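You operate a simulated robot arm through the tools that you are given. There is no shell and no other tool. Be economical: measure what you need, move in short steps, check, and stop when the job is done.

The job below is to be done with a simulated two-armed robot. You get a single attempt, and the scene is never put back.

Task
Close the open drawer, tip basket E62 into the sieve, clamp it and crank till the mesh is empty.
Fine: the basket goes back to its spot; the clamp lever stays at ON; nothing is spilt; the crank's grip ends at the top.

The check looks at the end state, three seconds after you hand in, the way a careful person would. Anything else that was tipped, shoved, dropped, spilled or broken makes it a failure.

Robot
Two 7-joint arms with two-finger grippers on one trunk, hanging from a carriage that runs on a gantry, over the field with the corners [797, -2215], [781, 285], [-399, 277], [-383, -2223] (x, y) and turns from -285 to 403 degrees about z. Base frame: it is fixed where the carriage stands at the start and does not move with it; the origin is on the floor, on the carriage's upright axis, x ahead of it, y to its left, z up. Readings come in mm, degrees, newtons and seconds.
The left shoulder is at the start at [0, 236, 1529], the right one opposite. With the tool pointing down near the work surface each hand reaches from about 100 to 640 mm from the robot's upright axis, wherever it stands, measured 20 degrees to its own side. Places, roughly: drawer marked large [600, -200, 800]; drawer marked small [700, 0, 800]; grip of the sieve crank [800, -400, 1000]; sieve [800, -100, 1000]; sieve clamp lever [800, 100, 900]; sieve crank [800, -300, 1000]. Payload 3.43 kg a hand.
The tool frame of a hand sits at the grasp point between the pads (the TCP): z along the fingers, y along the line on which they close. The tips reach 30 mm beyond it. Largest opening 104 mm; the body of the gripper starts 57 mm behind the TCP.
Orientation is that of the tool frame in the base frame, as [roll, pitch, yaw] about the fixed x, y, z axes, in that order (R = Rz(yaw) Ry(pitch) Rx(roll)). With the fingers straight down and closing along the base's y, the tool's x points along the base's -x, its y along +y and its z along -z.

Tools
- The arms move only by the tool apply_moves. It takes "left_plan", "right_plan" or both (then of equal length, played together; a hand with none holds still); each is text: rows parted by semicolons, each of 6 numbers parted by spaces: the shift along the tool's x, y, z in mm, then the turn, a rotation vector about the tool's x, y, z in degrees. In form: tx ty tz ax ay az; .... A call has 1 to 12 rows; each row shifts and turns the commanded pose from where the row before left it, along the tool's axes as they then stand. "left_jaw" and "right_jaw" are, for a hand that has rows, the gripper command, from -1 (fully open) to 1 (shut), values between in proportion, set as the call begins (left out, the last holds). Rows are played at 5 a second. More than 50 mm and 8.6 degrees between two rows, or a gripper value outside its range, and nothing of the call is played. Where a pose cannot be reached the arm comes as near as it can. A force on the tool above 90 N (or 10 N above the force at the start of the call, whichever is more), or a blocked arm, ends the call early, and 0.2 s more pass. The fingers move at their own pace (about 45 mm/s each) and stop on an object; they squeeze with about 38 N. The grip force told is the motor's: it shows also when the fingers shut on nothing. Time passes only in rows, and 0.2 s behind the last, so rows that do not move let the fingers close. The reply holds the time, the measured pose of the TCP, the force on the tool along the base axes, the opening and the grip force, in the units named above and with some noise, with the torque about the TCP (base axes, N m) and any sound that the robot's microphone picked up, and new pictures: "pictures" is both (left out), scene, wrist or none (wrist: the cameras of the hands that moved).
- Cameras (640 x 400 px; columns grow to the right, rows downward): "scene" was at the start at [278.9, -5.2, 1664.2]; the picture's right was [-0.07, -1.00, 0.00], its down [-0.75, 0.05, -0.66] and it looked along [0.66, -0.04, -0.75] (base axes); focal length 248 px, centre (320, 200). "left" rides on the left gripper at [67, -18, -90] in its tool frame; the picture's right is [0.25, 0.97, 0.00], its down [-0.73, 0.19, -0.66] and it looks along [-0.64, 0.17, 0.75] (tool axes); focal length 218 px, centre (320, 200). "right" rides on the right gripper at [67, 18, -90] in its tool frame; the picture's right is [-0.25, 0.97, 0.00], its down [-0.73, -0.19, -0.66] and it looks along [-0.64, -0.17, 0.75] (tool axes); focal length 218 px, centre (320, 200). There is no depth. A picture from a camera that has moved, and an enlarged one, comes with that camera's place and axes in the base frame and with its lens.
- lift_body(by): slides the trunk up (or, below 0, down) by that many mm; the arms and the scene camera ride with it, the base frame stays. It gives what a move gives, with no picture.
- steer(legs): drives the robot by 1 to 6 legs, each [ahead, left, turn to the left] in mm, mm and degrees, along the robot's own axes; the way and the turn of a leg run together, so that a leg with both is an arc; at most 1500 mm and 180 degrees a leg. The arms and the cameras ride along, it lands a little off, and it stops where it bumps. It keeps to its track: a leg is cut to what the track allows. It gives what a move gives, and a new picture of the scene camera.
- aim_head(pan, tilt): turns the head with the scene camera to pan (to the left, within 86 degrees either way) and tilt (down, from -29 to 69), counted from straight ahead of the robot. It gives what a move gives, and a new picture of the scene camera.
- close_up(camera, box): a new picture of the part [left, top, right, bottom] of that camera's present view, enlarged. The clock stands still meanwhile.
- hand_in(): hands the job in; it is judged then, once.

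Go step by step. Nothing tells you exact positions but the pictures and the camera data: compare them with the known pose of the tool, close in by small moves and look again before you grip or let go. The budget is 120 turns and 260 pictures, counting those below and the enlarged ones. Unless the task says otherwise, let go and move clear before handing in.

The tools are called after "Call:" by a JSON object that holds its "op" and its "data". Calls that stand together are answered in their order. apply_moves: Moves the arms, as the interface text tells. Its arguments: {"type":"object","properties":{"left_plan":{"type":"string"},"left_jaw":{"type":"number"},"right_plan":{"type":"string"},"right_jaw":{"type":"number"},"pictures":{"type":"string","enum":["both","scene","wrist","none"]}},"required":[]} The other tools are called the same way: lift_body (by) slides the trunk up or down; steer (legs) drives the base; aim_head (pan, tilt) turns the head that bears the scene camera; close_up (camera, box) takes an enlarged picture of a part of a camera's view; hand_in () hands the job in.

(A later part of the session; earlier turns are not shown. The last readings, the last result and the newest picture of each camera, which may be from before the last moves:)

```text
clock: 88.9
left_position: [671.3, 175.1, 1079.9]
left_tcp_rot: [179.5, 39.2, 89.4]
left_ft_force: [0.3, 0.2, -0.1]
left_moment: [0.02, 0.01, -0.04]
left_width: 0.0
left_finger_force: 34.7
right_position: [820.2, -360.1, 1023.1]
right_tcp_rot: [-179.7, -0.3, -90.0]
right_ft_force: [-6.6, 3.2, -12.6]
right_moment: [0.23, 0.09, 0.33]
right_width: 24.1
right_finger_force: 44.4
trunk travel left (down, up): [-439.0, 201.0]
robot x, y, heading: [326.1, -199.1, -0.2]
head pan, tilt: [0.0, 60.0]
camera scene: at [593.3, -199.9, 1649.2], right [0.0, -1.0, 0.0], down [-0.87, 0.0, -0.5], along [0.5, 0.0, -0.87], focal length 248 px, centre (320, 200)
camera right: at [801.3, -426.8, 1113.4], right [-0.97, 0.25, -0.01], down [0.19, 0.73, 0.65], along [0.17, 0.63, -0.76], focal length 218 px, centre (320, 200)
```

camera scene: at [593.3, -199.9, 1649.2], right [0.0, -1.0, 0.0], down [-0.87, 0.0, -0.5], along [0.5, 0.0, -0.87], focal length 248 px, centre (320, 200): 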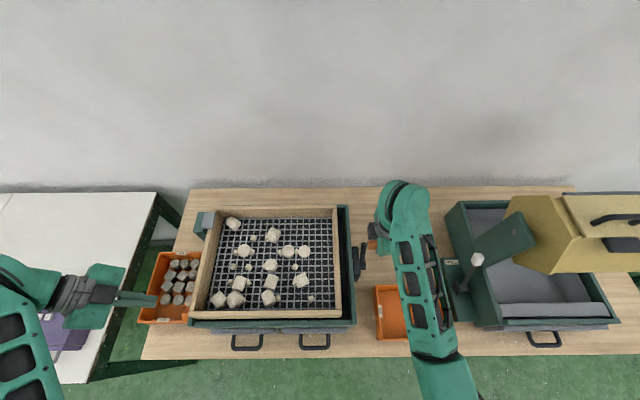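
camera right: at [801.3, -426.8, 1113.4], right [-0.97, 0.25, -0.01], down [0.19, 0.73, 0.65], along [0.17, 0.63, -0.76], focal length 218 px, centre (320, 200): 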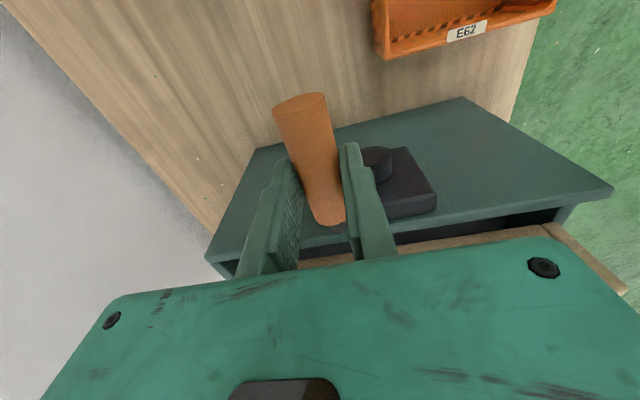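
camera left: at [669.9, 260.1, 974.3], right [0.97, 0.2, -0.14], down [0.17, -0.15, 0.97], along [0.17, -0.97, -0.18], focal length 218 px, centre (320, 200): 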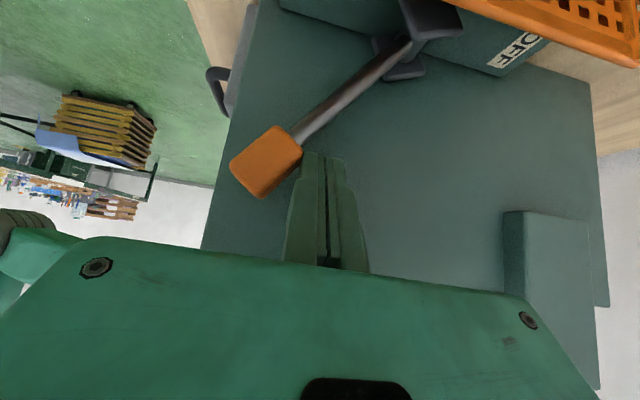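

Call:
{"op": "apply_moves", "data": {"right_plan": "0 -6.3 8.2 0 0 0; 0 -7 8.2 0 0 0; 0 -5.4 9.4 0 0 0; 0 -3.7 10.2 0 0 0; 0 -1.9 10.6 0 0 0; 0 0 10.8 0 0 0; 0 0 0 0 0 0"}}

```text
clock: 90.5
left_position: [679.1, 175.1, 1081.9]
left_tcp_rot: [179.3, 39.2, 89.2]
left_ft_force: [0.8, -0.4, -0.7]
left_moment: [0.01, -0.03, 0.04]
left_width: 0.0
left_finger_force: 34.4
right_position: [854.2, -359.5, 971.2]
right_tcp_rot: [-179.0, -0.3, -90.0]
right_ft_force: [25.0, 7.9, 4.1]
right_moment: [0.2, -0.31, 0.3]
right_width: 24.3
right_finger_force: 44.5
trunk travel left (down, up): [-439.0, 201.0]
robot x, y, heading: [326.3, -196.8, -0.4]
head pan, tilt: [0.0, 60.0]
camera scene: at [596.7, -199.6, 1650.8], right [0.0, -1.0, 0.0], down [-0.86, 0.0, -0.5], along [0.5, 0.0, -0.86], focal length 248 px, centre (320, 200)
camera right: at [833.7, -426.6, 1061.6], right [-0.97, 0.25, -0.02], down [0.18, 0.73, 0.66], along [0.18, 0.63, -0.75], focal length 218 px, centre (320, 200)
```

scene: 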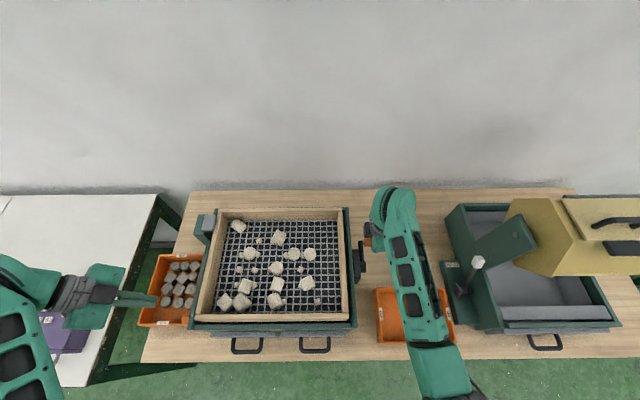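
right: 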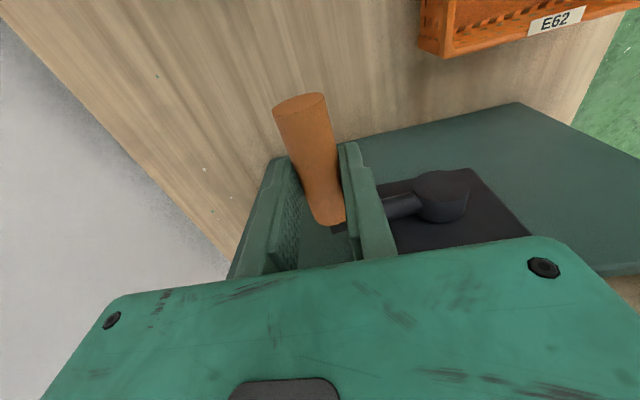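

The handle circle fits centre (787, 966) with radius 67 in TCP terms, and the tray shakes as I turn. Continuing downward around.

Call:
{"op": "apply_moves", "data": {"right_plan": "0 -4 15.6 0 0 0; 0 3.9 13.5 0 0 0; 0 6.6 12.4 0 0 0; 0 9 10.7 0 0 0; 0 11 8.6 0 0 0; 0 0 0 0 0 0", "pictures": "wrist"}}

```text
clock: 91.9
left_position: [673.9, 175.4, 1081.1]
left_tcp_rot: [179.4, 39.2, 89.3]
left_ft_force: [-0.1, -0.2, 0.0]
left_moment: [0.02, 0.0, 0.01]
left_width: 0.0
left_finger_force: 34.7
right_position: [820.5, -360.1, 903.6]
right_tcp_rot: [-179.9, -0.3, -90.0]
right_ft_force: [14.5, 6.6, -30.5]
right_moment: [-0.1, -0.19, 0.36]
right_width: 24.4
right_finger_force: 45.2
trunk travel left (down, up): [-439.0, 201.0]
robot x, y, heading: [327.7, -198.8, -0.2]
head pan, tilt: [0.0, 60.0]
camera right: at [801.1, -426.8, 993.3], right [-0.97, 0.25, 0.0], down [0.19, 0.73, 0.65], along [0.17, 0.63, -0.76], focal length 218 px, centre (320, 200)
```

right: 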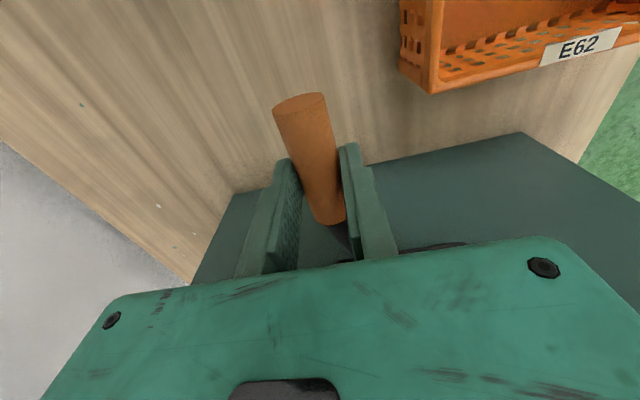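

Call:
{"op": "apply_moves", "data": {"right_plan": "0 11.6 12.7 0 0 0; 0 14.2 2.5 0 0 0; 0 14.4 -0.5 0 0 0; 0 14 -3.5 0 0 0; 0 13 -6.3 0 0 0; 0 11.3 -8.9 0 0 0; 0 9.3 -11 0 0 0; 0 6.8 -12.8 0 0 0; 0 0 0 0 0 0"}}

```text
clock: 93.9
left_position: [672.9, 173.5, 1080.4]
left_tcp_rot: [179.5, 39.1, 89.5]
left_ft_force: [-0.3, 0.3, -0.1]
left_moment: [-0.01, 0.0, 0.06]
left_width: 0.0
left_finger_force: 35.0
right_position: [723.8, -360.4, 932.7]
right_tcp_rot: [-179.7, -0.4, -90.0]
right_ft_force: [-5.6, 3.1, -4.8]
right_moment: [0.03, 0.1, 0.3]
right_width: 24.1
right_finger_force: 45.1
trunk travel left (down, up): [-439.0, 201.0]
robot x, y, heading: [327.8, -197.1, -0.5]
head pan, tilt: [0.0, 60.0]
camera scene: at [593.6, -200.1, 1649.5], right [0.0, -1.0, 0.0], down [-0.87, 0.0, -0.5], along [0.5, 0.0, -0.87], focal length 248 px, centre (320, 200)
camera right: at [704.4, -427.5, 1022.4], right [-0.97, 0.25, -0.01], down [0.19, 0.73, 0.65], along [0.17, 0.63, -0.76], focal length 218 px, centre (320, 200)
```

scene: 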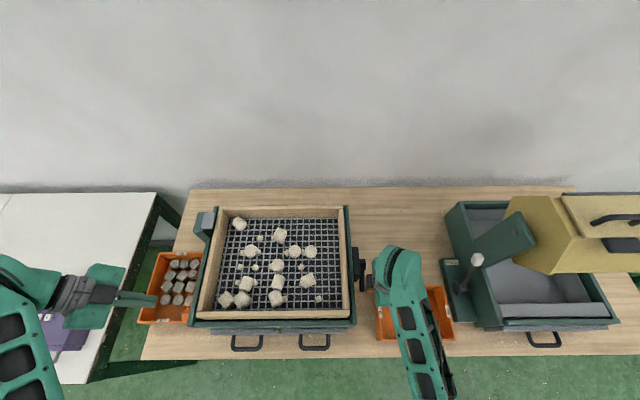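
right: 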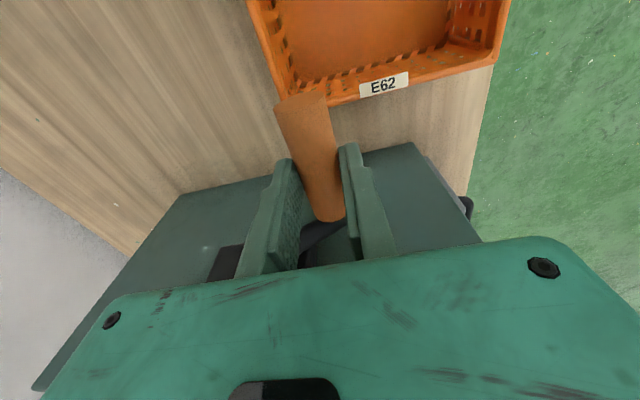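

Call:
{"op": "apply_moves", "data": {"right_plan": "0 4.4 -13.7 0 0 0; 0 1.1 -14.5 0 0 0; 0 -2.1 -14.4 0 0 0; 0 -4.9 -13.7 0 0 0; 0 -7.7 -12.3 0 0 0; 0 -10.1 -10.4 0 0 0; 0 -12.1 -8.2 0 0 0; 0 -13.4 -5.4 0 0 0; 0 -9.6 -1.5 0 0 0; 0 0 0 0 0 0", "pictures": "scene"}}

Call:
{"op": "close_up", "data": {"camera": "scene", "box": [180, 195, 370, 335]}}

```text
clock: 96.1
left_position: [674.6, 174.2, 1080.6]
left_tcp_rot: [179.3, 39.3, 89.3]
left_ft_force: [0.0, 0.0, 0.3]
left_moment: [0.0, 0.0, -0.03]
left_width: 0.2
left_finger_force: 34.2
right_position: [783.7, -360.3, 1030.5]
right_tcp_rot: [-179.0, -0.4, -90.0]
right_ft_force: [0.3, 6.6, 30.5]
right_moment: [-0.28, 0.04, 0.34]
right_width: 24.1
right_finger_force: 44.9
trunk travel left (down, up): [-439.0, 201.0]
robot x, y, heading: [330.0, -199.5, 0.0]
head pan, tilt: [0.0, 60.0]
camera scene: at [595.3, -200.1, 1650.3], right [0.0, -1.0, 0.0], down [-0.87, 0.0, -0.5], along [0.5, 0.0, -0.87], focal length 248 px, centre (320, 200)
```

scene: 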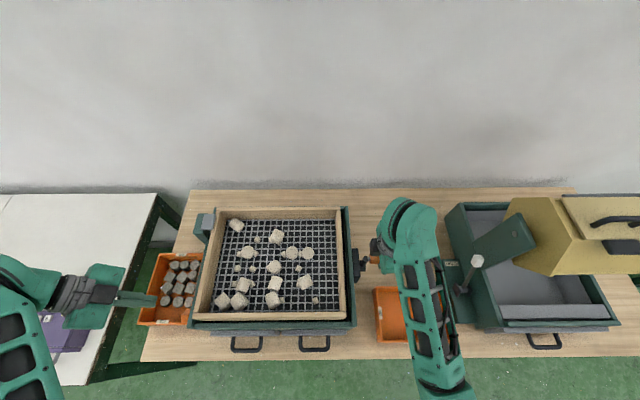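

```text
2.86 times, centred on (275, 265) of scene
camera zoom: at [595.3, -200.1, 1650.3], right [0.0, -1.0, 0.0], down [-0.87, 0.0, -0.5], along [0.5, 0.0, -0.87], focal length 710 px, centre (449, 14)
```

zoom: 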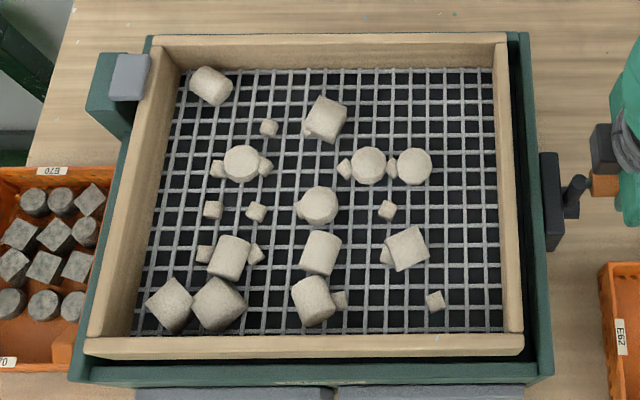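

One slow turn moved the tray but the mesh isn't emptied, so more turns are needed. I'll run full turns, 12 points each.

Call:
{"op": "apply_moves", "data": {"right_plan": "0 -35.4 -0.7 0 0 0; 0 -28.6 21.5 0 0 0; 0 -13.9 32.9 0 0 0; 0 4.3 35.4 0 0 0; 0 21.5 28.6 0 0 0; 0 32.9 13.9 0 0 0; 0 35.4 -4.3 0 0 0; 0 28.6 -21.5 0 0 0; 0 13.9 -32.9 0 0 0; 0 -4.3 -35.4 0 0 0; 0 -21.5 -28.6 0 0 0; 0 -32.9 -13.9 0 0 0", "pictures": "scene"}}

Call:
{"op": "close_up", "data": {"camera": "scene", "box": [180, 195, 370, 335]}}

```text
clock: 98.7
left_position: [673.6, 173.8, 1080.5]
left_tcp_rot: [179.5, 39.3, 89.5]
left_ft_force: [0.2, 0.4, 0.0]
left_moment: [0.01, -0.02, -0.03]
left_width: 0.0
left_finger_force: 35.0
right_position: [783.9, -361.1, 1036.9]
right_tcp_rot: [-179.1, -0.4, -90.0]
right_ft_force: [1.8, 2.7, 7.8]
right_moment: [0.58, -0.03, 0.24]
right_width: 24.2
right_finger_force: 45.3
trunk travel left (down, up): [-439.0, 201.0]
robot x, y, heading: [321.9, -194.9, -0.1]
head pan, tilt: [0.0, 60.0]
camera scene: at [595.1, -200.1, 1649.8], right [0.0, -1.0, 0.0], down [-0.87, 0.0, -0.5], along [0.5, 0.0, -0.87], focal length 248 px, centre (320, 200)
```

scene: 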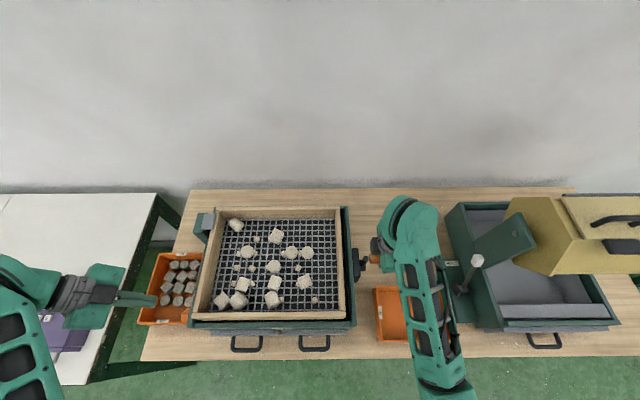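

```text
2.86 times, centred on (275, 265) of scene
camera zoom: at [595.1, -200.1, 1649.8], right [0.0, -1.0, 0.0], down [-0.87, 0.0, -0.5], along [0.5, 0.0, -0.87], focal length 710 px, centre (449, 14)
```

zoom: 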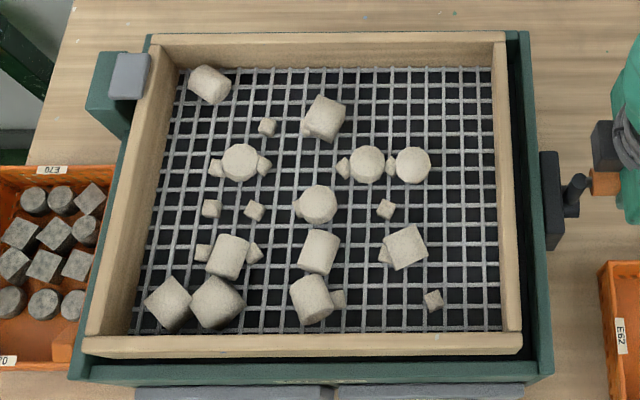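

Call:
{"op": "apply_moves", "data": {"right_plan": "0 -35.4 4.3 0 0 0; 0 -28.6 21.5 0 0 0; 0 -13.9 32.9 0 0 0; 0 4.3 35.4 0 0 0; 0 21.5 28.6 0 0 0; 0 32.9 13.9 0 0 0; 0 35.4 -4.3 0 0 0; 0 28.6 -21.5 0 0 0; 0 13.9 -32.9 0 0 0; 0 -4.3 -35.4 0 0 0; 0 -21.5 -28.6 0 0 0; 0 -32.9 -13.9 0 0 0", "pictures": "scene"}}

Call:
{"op": "apply_moves", "data": {"right_plan": "0 -35.4 4.3 0 0 0; 0 -28.6 21.5 0 0 0; 0 -13.9 32.9 0 0 0; 0 4.3 35.4 0 0 0; 0 21.5 28.6 0 0 0; 0 32.9 13.9 0 0 0; 0 35.4 -4.3 0 0 0; 0 28.6 -21.5 0 0 0; 0 13.9 -32.9 0 0 0; 0 -4.3 -35.4 0 0 0; 0 -21.5 -28.6 0 0 0; 0 -32.9 -13.9 0 0 0", "pictures": "both"}}

```text
clock: 101.3
left_position: [674.8, 173.7, 1080.9]
left_tcp_rot: [179.4, 39.2, 89.3]
left_ft_force: [-0.2, 0.5, -0.5]
left_moment: [0.01, 0.0, -0.01]
left_width: 0.0
left_finger_force: 34.4
right_position: [783.1, -360.5, 1036.1]
right_tcp_rot: [-179.1, -0.4, -89.9]
right_ft_force: [2.1, 1.4, 6.8]
right_moment: [0.72, -0.03, 0.15]
right_width: 24.1
right_finger_force: 44.8
trunk travel left (down, up): [-439.0, 201.0]
robot x, y, heading: [327.6, -197.6, -0.2]
head pan, tilt: [0.0, 60.0]
camera scene: at [595.0, -200.1, 1649.8], right [0.0, -1.0, 0.0], down [-0.87, 0.0, -0.5], along [0.5, 0.0, -0.87], focal length 248 px, centre (320, 200)
```

scene: 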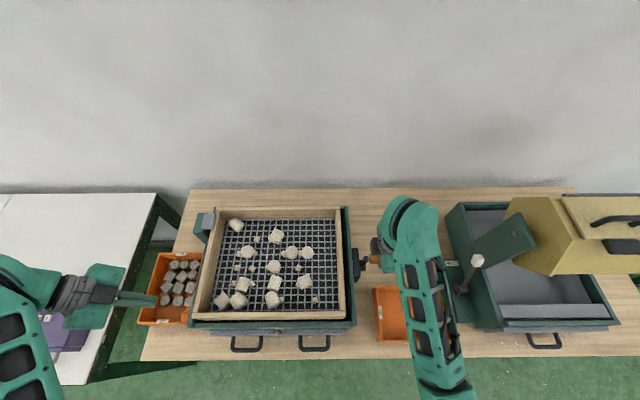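

```text
clock: 103.9
left_position: [674.4, 175.0, 1081.0]
left_tcp_rot: [179.4, 39.2, 89.4]
left_ft_force: [0.2, -0.3, 0.3]
left_moment: [-0.01, -0.01, 0.01]
left_width: 0.1
left_finger_force: 34.8
right_position: [783.0, -360.6, 1036.5]
right_tcp_rot: [-179.1, -0.5, -89.9]
right_ft_force: [2.8, 3.2, 5.7]
right_moment: [0.61, -0.01, 0.26]
right_width: 24.2
right_finger_force: 45.3
trunk travel left (down, up): [-439.0, 201.0]
robot x, y, heading: [323.1, -198.7, -0.4]
head pan, tilt: [0.0, 60.0]
camera scene: at [595.0, -199.9, 1649.7], right [0.0, -1.0, 0.0], down [-0.87, 0.0, -0.5], along [0.5, 0.0, -0.87], focal length 248 px, centre (320, 200)
camera right: at [763.2, -427.1, 1126.4], right [-0.97, 0.25, -0.02], down [0.18, 0.73, 0.65], along [0.18, 0.63, -0.76], focal length 218 px, centre (320, 200)
```

scene: 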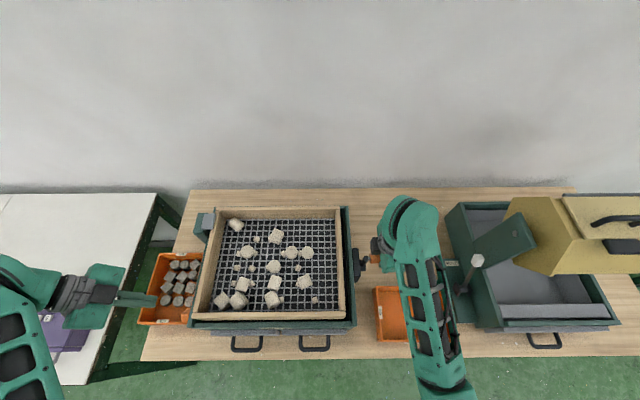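
right: 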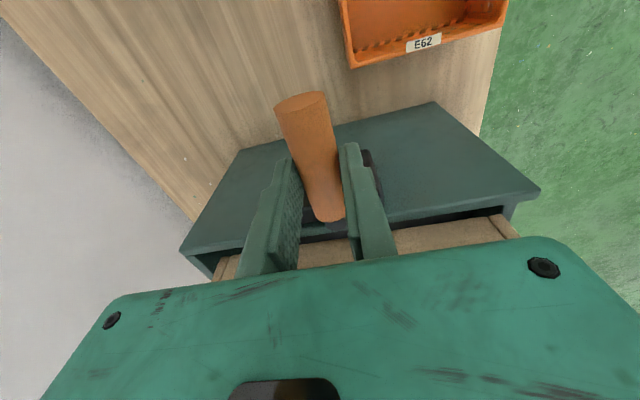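

Four turns this way left the stones in place, so I'll try a turn in the other direction and look for a difference.

Call:
{"op": "apply_moves", "data": {"right_plan": "0 32.9 13.9 0 0 0; 0 21.5 28.6 0 0 0; 0 4.3 35.4 0 0 0; 0 -13.9 32.9 0 0 0; 0 -28.6 21.5 0 0 0; 0 -35.4 4.3 0 0 0; 0 -32.9 -13.9 0 0 0; 0 -21.5 -28.6 0 0 0; 0 -4.3 -35.4 0 0 0; 0 13.9 -32.9 0 0 0; 0 28.6 -21.5 0 0 0; 0 35.4 -4.3 0 0 0", "pictures": "scene"}}

Call:
{"op": "close_up", "data": {"camera": "scene", "box": [140, 195, 370, 365]}}

```text
clock: 105.2
left_position: [669.1, 173.4, 1080.6]
left_tcp_rot: [179.5, 39.1, 89.4]
left_ft_force: [1.0, 0.3, 0.8]
left_moment: [0.03, -0.01, 0.0]
left_width: 0.4
left_finger_force: 34.7
right_position: [763.7, -360.9, 892.2]
right_tcp_rot: [179.1, 0.2, -89.5]
right_ft_force: [-31.1, 0.7, 15.0]
right_moment: [0.31, -2.11, 1.64]
right_width: 24.2
right_finger_force: 44.9
trunk travel left (down, up): [-439.0, 201.0]
robot x, y, heading: [328.2, -200.7, -0.3]
head pan, tilt: [0.0, 60.0]
stopped in row 6 (right hand): the force on the tool passed its limit at 123 N (the readings are from after the stop); the commanded pose is now the measured one
camera scene: at [591.4, -200.6, 1649.5], right [-0.01, -1.0, 0.0], down [-0.87, 0.0, -0.5], along [0.5, 0.0, -0.87], focal length 248 px, centre (320, 200)
```

scene: 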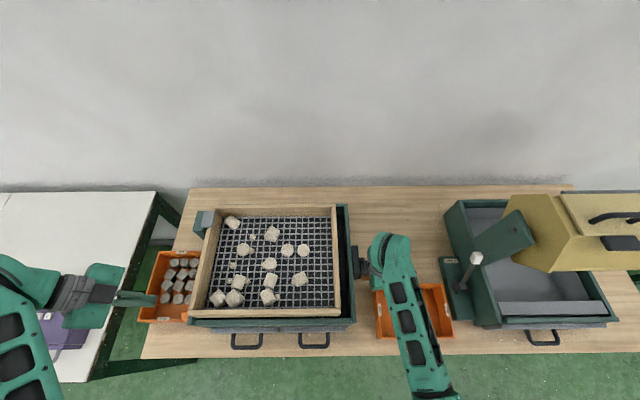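

```text
2.35 times, centred on (255, 280) of scene
camera zoom: at [591.4, -200.6, 1649.5], right [-0.01, -1.0, 0.0], down [-0.87, 0.0, -0.5], along [0.5, 0.0, -0.87], focal length 585 px, centre (473, 12)
```

zoom: 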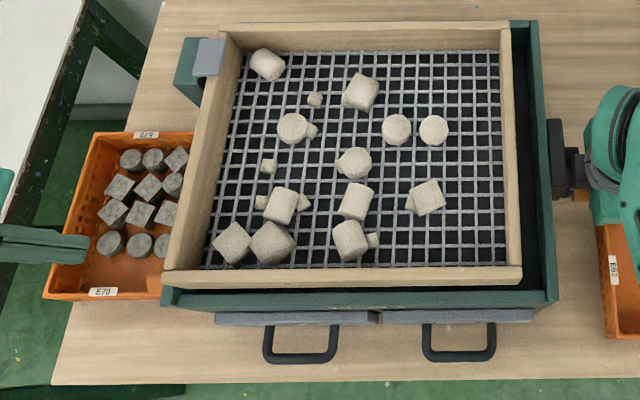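

Some small stones have dropped through, so this is working. The hand lost step at the bottom, so I'll continue this direction more slowly from here.

Call:
{"op": "apply_moves", "data": {"right_plan": "0 -17 3.7 0 0 0; 0 -18 -0.7 0 0 0; 0 -17.2 -5.5 0 0 0; 0 -15.2 -9.6 0 0 0; 0 -12.1 -13.3 0 0 0; 0 -8.3 -16 0 0 0; 0 -3.9 -17.6 0 0 0; 0 0.7 -18 0 0 0; 0 5.5 -17.2 0 0 0; 0 9.6 -15.2 0 0 0; 0 13.3 -12.1 0 0 0; 0 16 -8.3 0 0 0", "pictures": "both"}}

Call:
{"op": "close_up", "data": {"camera": "scene", "box": [180, 195, 370, 335]}}

```text
clock: 105.5
left_position: [664.4, 170.7, 1079.4]
left_tcp_rot: [179.7, 39.3, 89.4]
left_ft_force: [-0.3, 0.9, -0.3]
left_moment: [0.02, 0.0, 0.0]
left_width: 0.0
left_finger_force: 34.8
right_position: [762.1, -360.5, 892.1]
right_tcp_rot: [178.7, 0.4, -89.1]
right_ft_force: [-58.9, -5.6, 39.1]
right_moment: [0.12, -4.34, 2.58]
right_width: 24.3
right_finger_force: 45.3
trunk travel left (down, up): [-439.0, 201.0]
robot x, y, heading: [323.0, -199.6, -0.5]
head pan, tilt: [0.0, 60.0]
stopped in row 1 (right hand): the force on the tool passed its limit at 113 N (the readings are from after the stop); the commanded pose is now the measured one
camera scene: at [588.3, -202.0, 1648.7], right [-0.01, -1.0, 0.0], down [-0.87, 0.01, -0.49], along [0.49, 0.0, -0.87], focal length 248 px, centre (320, 200)
camera right: at [747.3, -428.8, 981.8], right [-0.97, 0.24, 0.02], down [0.19, 0.73, 0.66], along [0.14, 0.64, -0.75], focal length 218 px, centre (320, 200)
```

scene: 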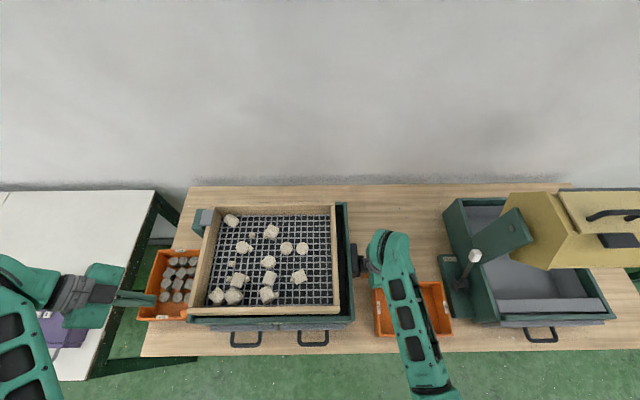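
right: 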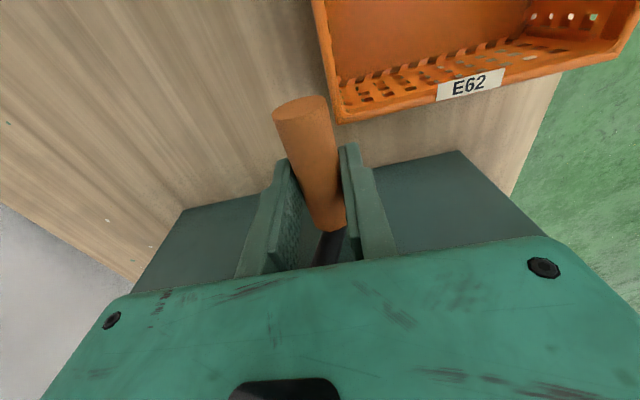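

```text
2.86 times, centred on (275, 265) of scene
camera zoom: at [588.3, -202.0, 1648.7], right [-0.01, -1.0, 0.0], down [-0.87, 0.01, -0.49], along [0.49, 0.0, -0.87], focal length 710 px, centre (449, 14)
```

zoom: 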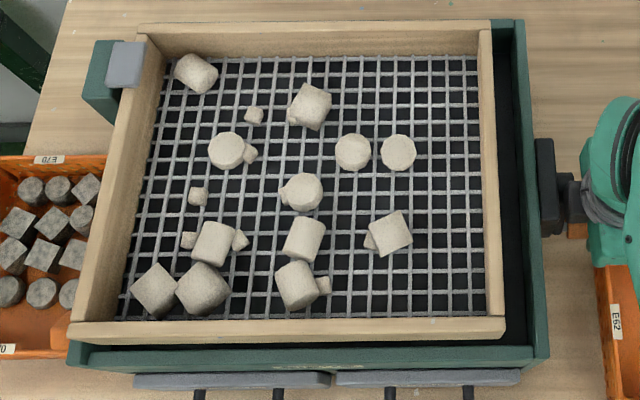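

Call:
{"op": "apply_moves", "data": {"right_plan": "0 8 -3 0 0 0; 0 8 -5 0 0 0; 0 13.5 -11.9 0 0 0; 0 9.9 -15.1 0 0 0; 0 5.7 -17 0 0 0; 0 1.1 -18 0 0 0; 0 -3.6 -17.7 0 0 0; 0 -8 -16.1 0 0 0; 0 -11.9 -13.5 0 0 0; 0 -15.1 -9.9 0 0 0; 0 -14 -5.7 0 0 0; 0 0 0 0 0 0", "pictures": "both"}}

```text
clock: 108.1
left_position: [672.7, 173.3, 1080.7]
left_tcp_rot: [179.3, 39.2, 89.2]
left_ft_force: [0.3, 0.1, -0.5]
left_moment: [0.02, 0.01, 0.0]
left_width: 0.0
left_finger_force: 34.9
right_position: [779.7, -360.6, 1022.1]
right_tcp_rot: [178.8, 0.1, -89.3]
right_ft_force: [3.1, -7.0, -35.0]
right_moment: [-0.16, 0.0, -0.25]
right_width: 24.2
right_finger_force: 45.0
trunk travel left (down, up): [-439.0, 201.0]
robot x, y, heading: [328.3, -199.5, -0.2]
head pan, tilt: [0.0, 60.0]
camera scene: at [592.8, -200.9, 1648.9], right [-0.01, -1.0, 0.0], down [-0.87, 0.0, -0.5], along [0.5, 0.0, -0.87], focal length 248 px, centre (320, 200)
camera right: at [763.6, -427.9, 1112.7], right [-0.97, 0.24, 0.02], down [0.2, 0.73, 0.65], along [0.14, 0.64, -0.76], focal length 218 px, centre (320, 200)
```

scene: 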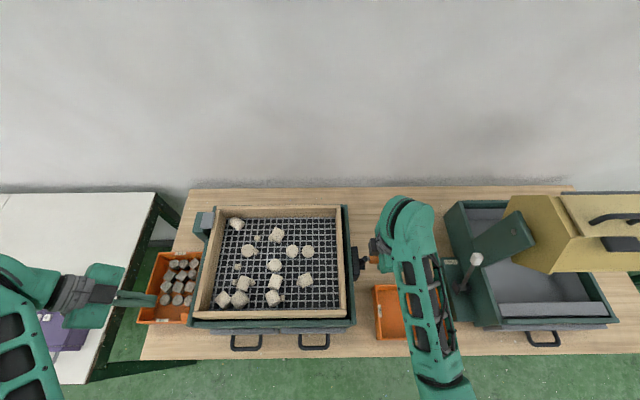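
right: 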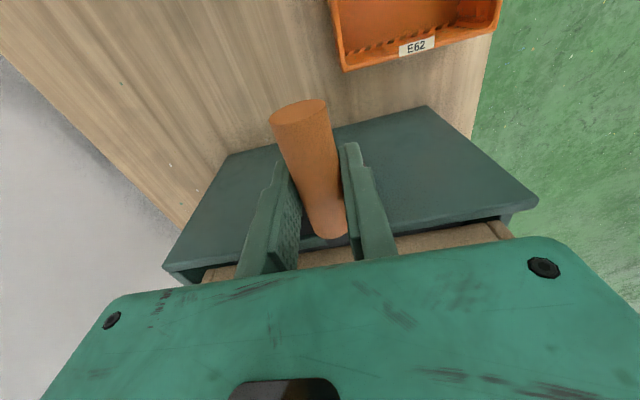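

The hand slid about 14 mm down over the handle. I'll regrip higher, then turn in the productive direction more slowly.

Call:
{"op": "apply_moves", "data": {"right_plan": "0 0 0 0 0 0; 0 0 0 0 0 0; 0 0 -8 0 0 0.7; 0 -3 -8 1.2 0 0; 0 0 0 0 0 0", "right_jaw": 0.2, "pictures": "wrist"}}

Call:
{"op": "close_up", "data": {"camera": "scene", "box": [180, 195, 420, 335]}}

```text
clock: 109.3
left_position: [674.9, 173.9, 1081.4]
left_tcp_rot: [179.3, 39.3, 89.1]
left_ft_force: [-0.4, -0.5, -0.8]
left_moment: [0.03, 0.01, 0.0]
left_width: 0.0
left_finger_force: 34.9
right_position: [785.2, -359.7, 1044.2]
right_tcp_rot: [-179.4, 0.3, -90.0]
right_ft_force: [-0.9, 0.3, 0.5]
right_moment: [0.0, 0.02, 0.01]
right_width: 41.4
right_finger_force: 0.1
trunk travel left (down, up): [-439.0, 201.0]
robot x, y, heading: [326.4, -197.0, -0.2]
head pan, tilt: [0.0, 60.0]
camera right: at [766.8, -426.6, 1134.1], right [-0.97, 0.25, -0.01], down [0.18, 0.73, 0.66], along [0.17, 0.64, -0.75], focal length 218 px, centre (320, 200)
```

right: 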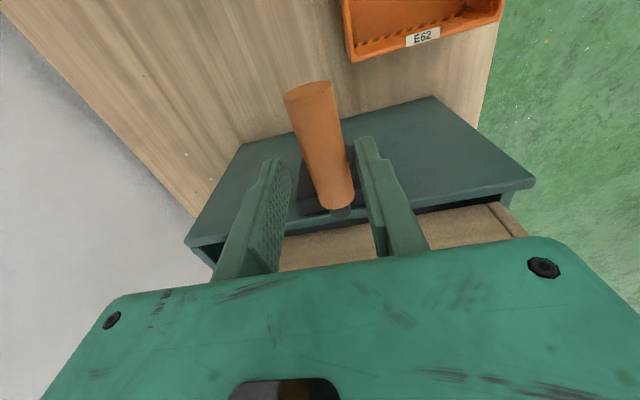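

```text
2.67 times, centred on (300, 265) of scene
camera zoom: at [593.4, -200.7, 1649.8], right [-0.01, -1.0, 0.0], down [-0.87, 0.01, -0.5], along [0.5, 0.0, -0.87], focal length 663 px, centre (373, 27)
```

zoom: 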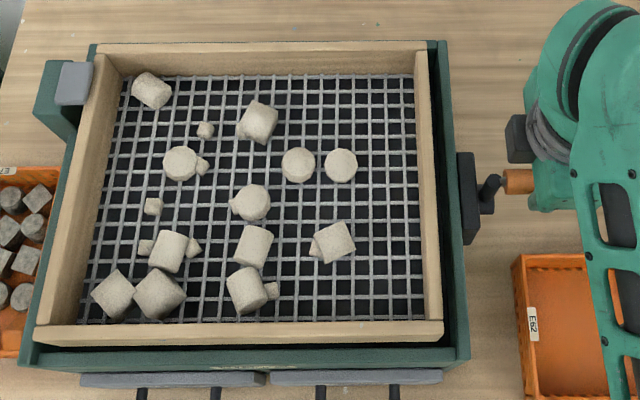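

Call:
{"op": "apply_moves", "data": {"right_plan": "0 0 8 0 0 0; 0 0 0 0 0 0", "pictures": "none"}}

Call:
{"op": "apply_moves", "data": {"right_plan": "0 0 0 0 0 0; 0 0 0 0 0 0; 0 0 0 0 0 0; 0 0 0 0 0 0", "right_jaw": 1, "pictures": "none"}}

Call:
{"op": "apply_moves", "data": {"right_plan": "0 17.9 2.4 0 0 0; 0 16.6 6.8 0 0 0; 0 14.3 11 0 0 0; 0 11 14.3 0 0 0; 0 6.8 16.6 0 0 0; 0 2.4 17.9 0 0 0; 0 0 0 0 0 0", "pictures": "both"}}

Call:
{"op": "close_up", "data": {"camera": "scene", "box": [180, 195, 420, 335]}}

```text
clock: 109.9
left_position: [674.3, 173.7, 1081.4]
left_tcp_rot: [179.3, 39.2, 89.1]
left_ft_force: [-0.2, -0.2, 0.2]
left_moment: [-0.02, -0.01, 0.0]
left_width: 0.0
left_finger_force: 34.3
right_position: [786.6, -359.3, 1036.9]
right_tcp_rot: [-179.3, 0.3, -90.1]
right_ft_force: [0.1, -0.9, -0.1]
right_moment: [0.02, 0.01, 0.0]
right_width: 41.5
right_finger_force: 0.1
trunk travel left (down, up): [-439.0, 201.0]
robot x, y, heading: [328.0, -200.8, -0.1]
head pan, tilt: [0.0, 60.0]
```

```text
clock: 110.9
left_position: [672.5, 173.4, 1082.2]
left_tcp_rot: [179.3, 39.3, 89.0]
left_ft_force: [0.5, 1.0, -0.3]
left_moment: [-0.02, -0.01, 0.0]
left_width: 0.3
left_finger_force: 34.8
right_position: [786.4, -358.1, 1035.1]
right_tcp_rot: [-179.6, 0.3, -89.9]
right_ft_force: [-0.5, -0.2, -7.3]
right_moment: [0.12, 0.01, 0.25]
right_width: 24.1
right_finger_force: 44.4
trunk travel left (down, up): [-439.0, 201.0]
robot x, y, heading: [323.2, -194.8, -0.4]
head pan, tilt: [0.0, 60.0]
```

```text
clock: 112.5
left_position: [671.6, 174.8, 1080.5]
left_tcp_rot: [179.4, 39.1, 89.1]
left_ft_force: [0.0, -0.3, -0.3]
left_moment: [0.01, -0.06, 0.02]
left_width: 0.2
left_finger_force: 35.0
right_position: [714.9, -359.0, 964.0]
right_tcp_rot: [-179.8, 0.3, -90.1]
right_ft_force: [-13.9, 1.8, -2.9]
right_moment: [0.84, 0.21, 0.25]
right_width: 23.8
right_finger_force: 45.3
trunk travel left (down, up): [-439.0, 201.0]
robot x, y, heading: [328.3, -199.3, -0.2]
head pan, tilt: [0.0, 60.0]
camera scene: at [592.2, -200.5, 1649.1], right [-0.01, -1.0, 0.0], down [-0.87, 0.01, -0.5], along [0.5, 0.0, -0.87], focal length 248 px, centre (320, 200)
camera right: at [695.9, -427.0, 1053.8], right [-0.97, 0.25, 0.0], down [0.19, 0.73, 0.66], along [0.17, 0.64, -0.75], focal length 218 px, centre (320, 200)
```

scene: 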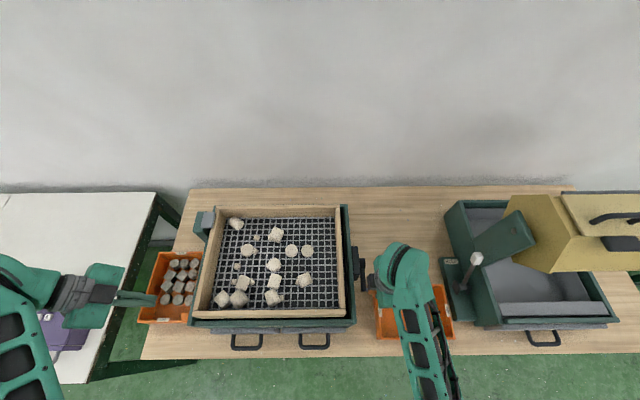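
right: 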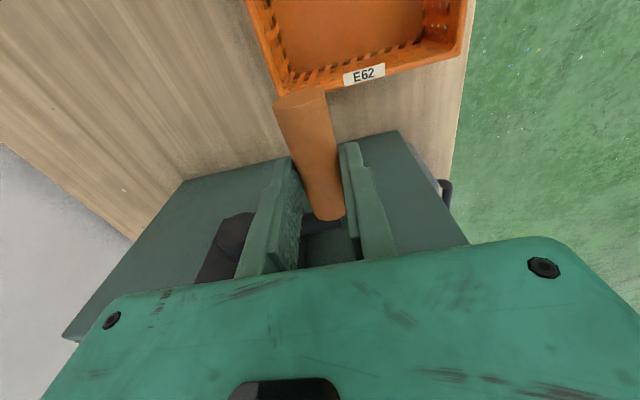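

```text
2.67 times, centred on (300, 265) of scene
camera zoom: at [592.2, -200.5, 1649.1], right [-0.01, -1.0, 0.0], down [-0.87, 0.01, -0.5], along [0.5, 0.0, -0.87], focal length 663 px, centre (373, 27)
```

zoom: 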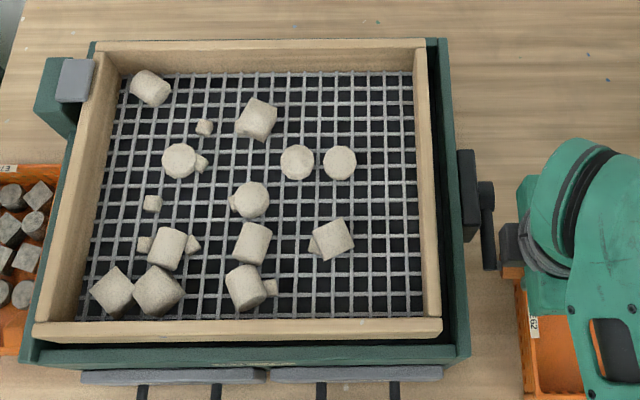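

Call:
{"op": "apply_moves", "data": {"right_plan": "0 -2.4 17.9 0 0 0; 0 -6.8 16.6 0 0 0; 0 -11 14.3 0 0 0; 0 -14.3 11 0 0 0; 0 -16.6 6.8 0 0 0; 0 -17.9 2.4 0 0 0; 0 0 0 0 0 0", "pictures": "both"}}

Call:
{"op": "close_up", "data": {"camera": "scene", "box": [180, 195, 420, 335]}}

```text
clock: 114.1
left_position: [671.1, 173.0, 1081.2]
left_tcp_rot: [179.4, 39.2, 89.2]
left_ft_force: [-0.4, 0.2, -1.2]
left_moment: [0.03, -0.02, 0.01]
left_width: 0.0
left_finger_force: 34.8
right_position: [782.6, -358.9, 896.5]
right_tcp_rot: [-179.8, 0.2, -90.1]
right_ft_force: [-7.8, -2.1, -23.9]
right_moment: [0.74, -0.28, 0.47]
right_width: 24.1
right_finger_force: 45.3
trunk travel left (down, up): [-439.0, 201.0]
robot x, y, heading: [326.2, -197.8, -0.3]
head pan, tilt: [0.0, 60.0]
camera scene: at [592.0, -200.7, 1648.9], right [-0.01, -1.0, 0.0], down [-0.87, 0.01, -0.5], along [0.5, 0.0, -0.87], focal length 248 px, centre (320, 200)
camera right: at [764.1, -426.5, 985.4], right [-0.97, 0.25, 0.0], down [0.19, 0.73, 0.66], along [0.17, 0.64, -0.75], focal length 218 px, centre (320, 200)
```

scene: 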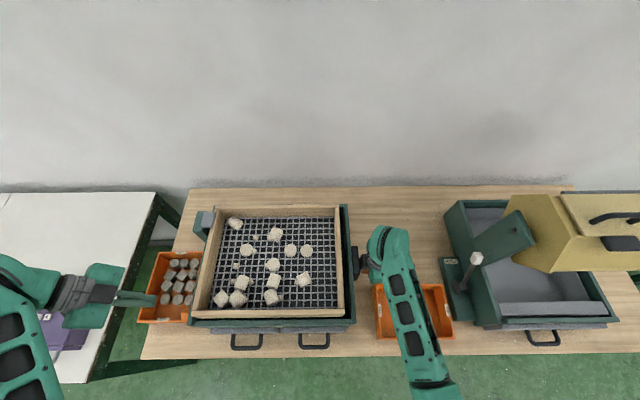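
right: 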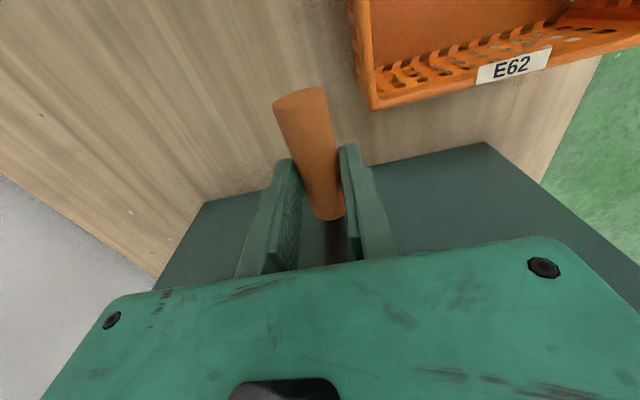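

```text
2.67 times, centred on (300, 265) of scene
camera zoom: at [592.0, -200.7, 1648.9], right [-0.01, -1.0, 0.0], down [-0.87, 0.01, -0.5], along [0.5, 0.0, -0.87], focal length 663 px, centre (373, 27)
```

zoom: 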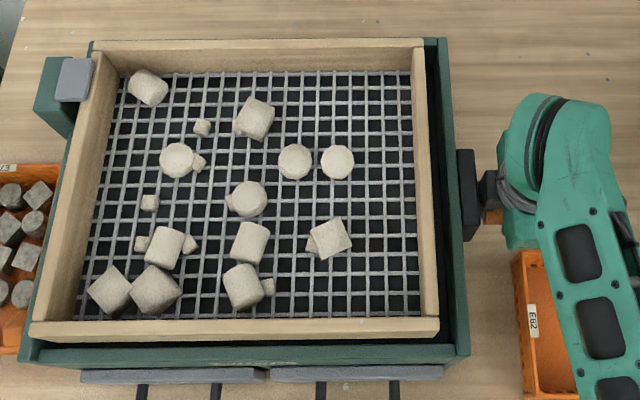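

Call:
{"op": "apply_moves", "data": {"right_plan": "0 -17.9 -2.4 0 0 0; 0 -16.6 -6.8 0 0 0; 0 -14.3 -11 0 0 0; 0 -11 -14.3 0 0 0; 0 -6.8 -16.6 0 0 0; 0 -2.4 -17.9 0 0 0; 0 2.4 -17.9 0 0 0; 0 6.8 -16.6 0 0 0; 0 11 -14.3 0 0 0; 0 14.3 -11 0 0 0; 0 16.6 -6.8 0 0 0; 0 17.9 -2.4 0 0 0", "pictures": "scene"}}

Call:
{"op": "close_up", "data": {"camera": "scene", "box": [180, 195, 420, 335]}}

```text
clock: 116.7
left_position: [674.7, 172.5, 1082.4]
left_tcp_rot: [179.2, 39.2, 89.2]
left_ft_force: [-0.6, 0.8, 0.2]
left_moment: [0.01, -0.02, 0.0]
left_width: 0.0
left_finger_force: 34.7
right_position: [788.0, -358.1, 1037.9]
right_tcp_rot: [-179.1, 0.3, -90.0]
right_ft_force: [0.5, 4.9, 11.9]
right_moment: [-0.43, -0.04, 0.32]
right_width: 24.2
right_finger_force: 44.7
trunk travel left (down, up): [-439.0, 201.0]
robot x, y, heading: [325.4, -197.5, -0.3]
head pan, tilt: [0.0, 60.0]
camera scene: at [593.8, -200.6, 1650.3], right [-0.01, -1.0, 0.0], down [-0.87, 0.01, -0.5], along [0.5, 0.0, -0.87], focal length 248 px, centre (320, 200)
```

scene: 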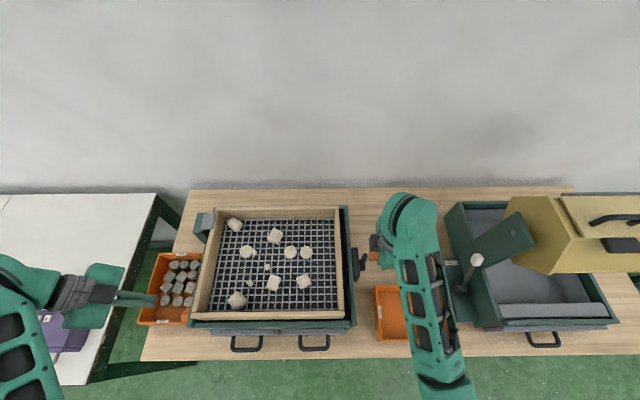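

```text
2.67 times, centred on (300, 265) of scene
camera zoom: at [593.8, -200.6, 1650.3], right [-0.01, -1.0, 0.0], down [-0.87, 0.01, -0.5], along [0.5, 0.0, -0.87], focal length 663 px, centre (373, 27)
```

zoom: 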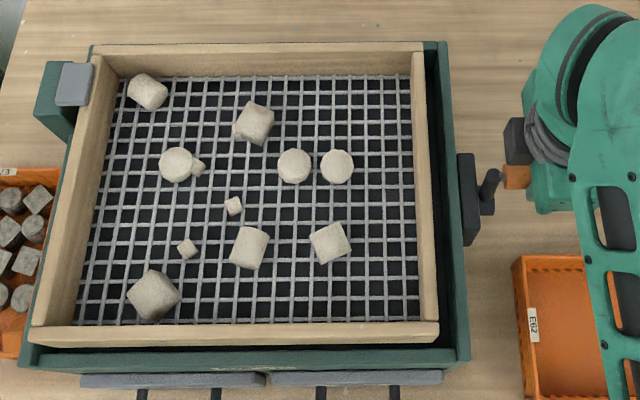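

This direction works: a full turn dropped many stones. I'll keep going.

Call:
{"op": "apply_moves", "data": {"right_plan": "0 17.9 2.4 0 0 0; 0 16.6 6.8 0 0 0; 0 14.3 11 0 0 0; 0 11 14.3 0 0 0; 0 6.8 16.6 0 0 0; 0 2.4 17.9 0 0 0; 0 -2.4 17.9 0 0 0; 0 -6.8 16.6 0 0 0; 0 -11 14.3 0 0 0; 0 -14.3 11 0 0 0; 0 -16.6 6.8 0 0 0; 0 -17.9 2.4 0 0 0", "pictures": "none"}}

Call:
{"op": "apply_moves", "data": {"right_plan": "0 -17.9 -2.4 0 0 0; 0 -16.6 -6.8 0 0 0; 0 -14.3 -11 0 0 0; 0 -11 -14.3 0 0 0; 0 -6.8 -16.6 0 0 0; 0 -2.4 -17.9 0 0 0; 0 2.4 -17.9 0 0 0; 0 6.8 -16.6 0 0 0; 0 11 -14.3 0 0 0; 0 14.3 -11 0 0 0; 0 16.6 -6.8 0 0 0; 0 17.9 -2.4 0 0 0", "pictures": "scene"}}

```text
clock: 119.3
left_position: [670.0, 171.8, 1080.8]
left_tcp_rot: [179.5, 39.2, 89.3]
left_ft_force: [-0.6, -0.4, 0.0]
left_moment: [0.02, -0.01, 0.0]
left_width: 0.1
left_finger_force: 34.6
right_position: [783.2, -359.5, 895.8]
right_tcp_rot: [-179.6, 0.4, -90.0]
right_ft_force: [-22.3, -0.8, 2.3]
right_moment: [1.13, -0.9, 0.97]
right_width: 24.1
right_finger_force: 45.3
trunk travel left (down, up): [-439.0, 201.0]
robot x, y, heading: [328.0, -198.3, -0.4]
head pan, tilt: [0.0, 60.0]
```

```text
clock: 121.9
left_position: [673.5, 173.6, 1082.1]
left_tcp_rot: [179.3, 39.1, 89.2]
left_ft_force: [0.9, 0.4, 0.5]
left_moment: [0.0, -0.03, 0.02]
left_width: 0.3
left_finger_force: 34.7
right_position: [787.1, -358.8, 1035.0]
right_tcp_rot: [-179.3, 0.2, -90.0]
right_ft_force: [0.1, 2.3, -4.3]
right_moment: [0.05, 0.02, 0.28]
right_width: 24.0
right_finger_force: 44.5
trunk travel left (down, up): [-439.0, 201.0]
robot x, y, heading: [330.4, -196.0, -0.0]
head pan, tilt: [0.0, 60.0]
camera scene: at [593.3, -200.6, 1649.8], right [-0.01, -1.0, 0.0], down [-0.87, 0.01, -0.5], along [0.5, 0.0, -0.87], focal length 248 px, centre (320, 200)
```

scene: 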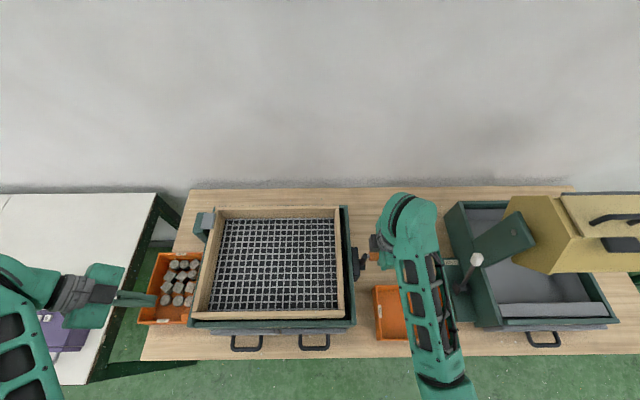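

The mesh is empty and the grip is back at the top. I'll release, raise the hand and check everything.

Call:
{"op": "apply_moves", "data": {"right_plan": "0 0 0 0 0 0; 0 0 0 0 0 0; 0 0 0 0 0 0; 0 0 -20 0 0 0; 0 0 -40 0 0 0; 0 0 -40 0 0 0; 0 20 0 0 0 0; 0 40 0 0 0 0; 0 45 0 0 0 0; 0 45 0 0 0 0; 0 45 0 0 0 0", "right_jaw": 0, "pictures": "none"}}

Call:
{"op": "close_up", "data": {"camera": "scene", "box": [300, 195, 480, 345]}}

Call:
{"op": "close_up", "data": {"camera": "scene", "box": [130, 190, 370, 370]}}

```text
clock: 124.3
left_position: [673.3, 172.1, 1081.3]
left_tcp_rot: [179.3, 39.2, 89.1]
left_ft_force: [-0.3, 0.0, 0.1]
left_moment: [-0.01, -0.02, 0.01]
left_width: 0.2
left_finger_force: 35.0
right_position: [591.3, -359.9, 1135.5]
right_tcp_rot: [-179.5, 0.2, -90.0]
right_ft_force: [0.3, 0.4, -0.5]
right_moment: [0.05, -0.02, -0.05]
right_width: 51.9
right_finger_force: 0.0
trunk travel left (down, up): [-439.0, 201.0]
robot x, y, heading: [329.2, -200.1, -0.4]
head pan, tilt: [0.0, 60.0]
```

```text
2.67 times, centred on (390, 270) of scene
camera zoom: at [593.1, -200.8, 1649.7], right [-0.01, -1.0, 0.0], down [-0.87, 0.01, -0.5], along [0.5, 0.0, -0.87], focal length 663 px, centre (133, 13)
```

zoom: 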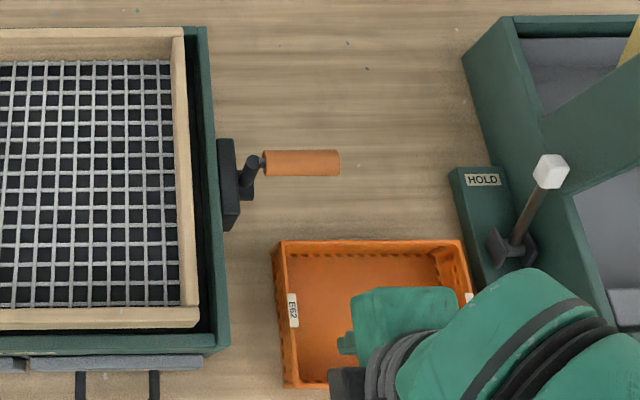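

```text
2.22 times, centred on (250, 280) of scene
camera zoom: at [593.1, -200.8, 1649.7], right [-0.01, -1.0, 0.0], down [-0.87, 0.01, -0.5], along [0.5, 0.0, -0.87], focal length 552 px, centre (476, 22)
```

zoom: 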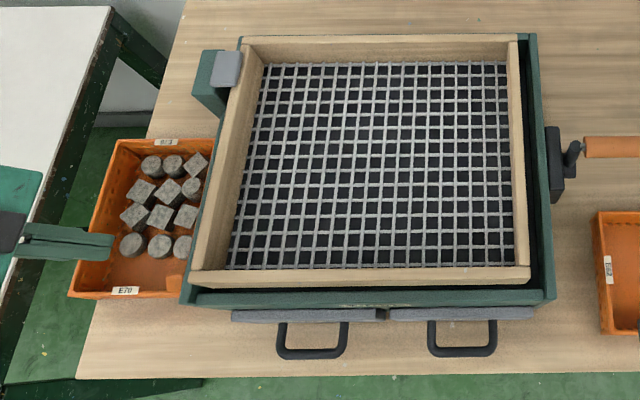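

Looks clean. I'll back the robot off and take a last overall look at the lever, drawers, basket and floor.

Call:
{"op": "steer", "data": {"legs": [[-330, 0, 0]]}}

Call:
{"op": "aim_head", "data": {"pan": 0, "tilt": 50}}

Call:
{"op": "close_up", "data": {"camera": "scene", "box": [170, 190, 430, 370]}}

Call:
{"op": "close_up", "data": {"camera": "left", "box": [0, 0, 640, 400]}}

```text
clock: 126.5
left_position: [342.6, 175.7, 1080.5]
left_tcp_rot: [179.3, 39.2, 89.1]
left_ft_force: [-0.1, 0.0, -1.0]
left_moment: [-0.01, 0.03, 0.01]
left_width: 0.1
left_finger_force: 34.4
right_position: [260.8, -357.6, 1134.4]
right_tcp_rot: [-179.4, 0.3, -90.0]
right_ft_force: [-0.4, 0.5, -0.1]
right_moment: [-0.02, -0.01, 0.01]
right_width: 52.1
right_finger_force: 0.0
trunk travel left (down, up): [-439.0, 201.0]
robot x, y, heading: [-3.9, -195.6, -0.5]
head pan, tilt: [0.0, 60.0]
camera scene: at [262.3, -198.8, 1649.7], right [-0.01, -1.0, 0.0], down [-0.87, 0.01, -0.5], along [0.5, 0.0, -0.87], focal length 248 px, centre (320, 200)
```

scene: 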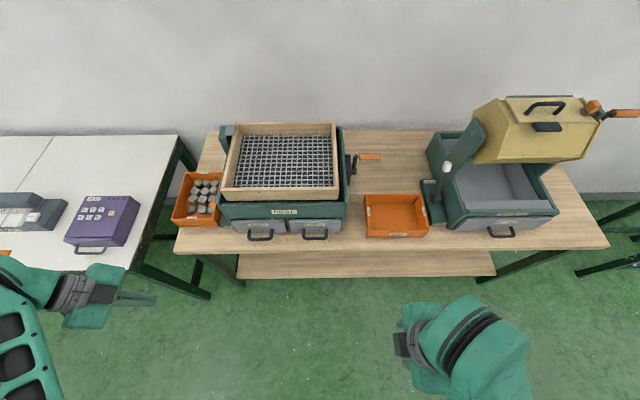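

```text
clock: 127.2
left_position: [342.4, 175.2, 1082.3]
left_tcp_rot: [179.2, 39.2, 89.1]
left_ft_force: [0.1, -0.2, -0.8]
left_moment: [-0.01, 0.0, 0.01]
left_width: 0.3
left_finger_force: 34.4
right_position: [260.9, -358.0, 1133.9]
right_tcp_rot: [-179.4, 0.3, -90.0]
right_ft_force: [-0.3, -0.6, -0.4]
right_moment: [0.01, -0.01, -0.01]
right_width: 51.7
right_finger_force: 0.1
trunk travel left (down, up): [-439.0, 201.0]
robot x, y, heading: [-2.3, -200.3, -0.4]
head pan, tilt: [0.0, 50.0]
camera scene: at [272.8, -198.8, 1662.3], right [-0.01, -1.0, 0.0], down [-0.77, 0.0, -0.64], along [0.64, 0.0, -0.77], focal length 248 px, centre (320, 200)
```

scene: 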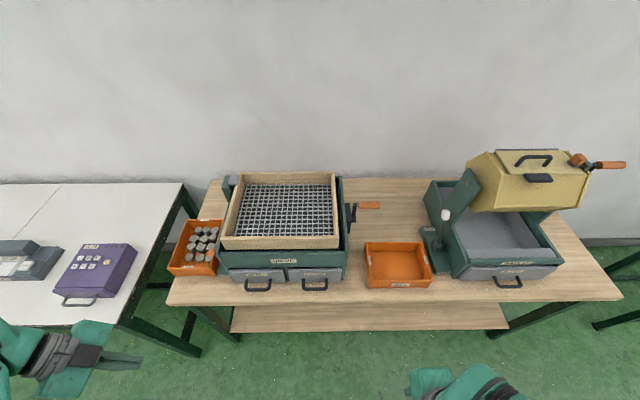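

```text
2.22 times, centred on (300, 280) of scene
camera zoom: at [272.8, -198.8, 1662.3], right [-0.01, -1.0, 0.0], down [-0.77, 0.0, -0.64], along [0.64, 0.0, -0.77], focal length 552 px, centre (364, 22)
```

zoom: 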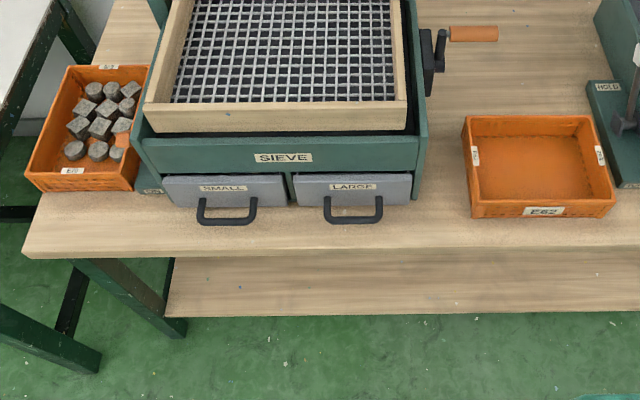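

```text
1.00 times, centred on (320, 200) of left (not enlarged: the box is as wide or as high as the picture)
camera zoom: at [325.8, 285.0, 1108.7], right [0.97, 0.19, -0.15], down [0.18, -0.15, 0.97], along [0.16, -0.97, -0.18], focal length 218 px, centre (320, 200)
```

zoom: 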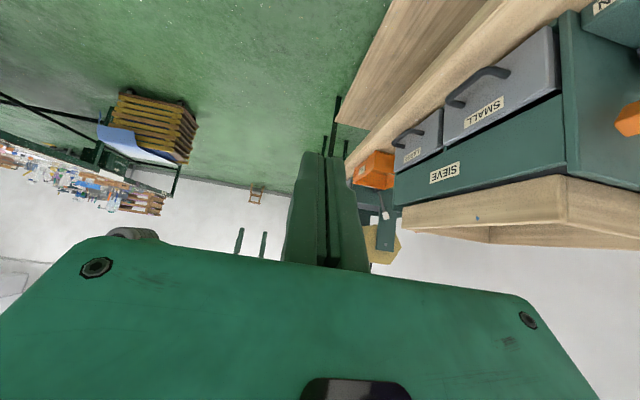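

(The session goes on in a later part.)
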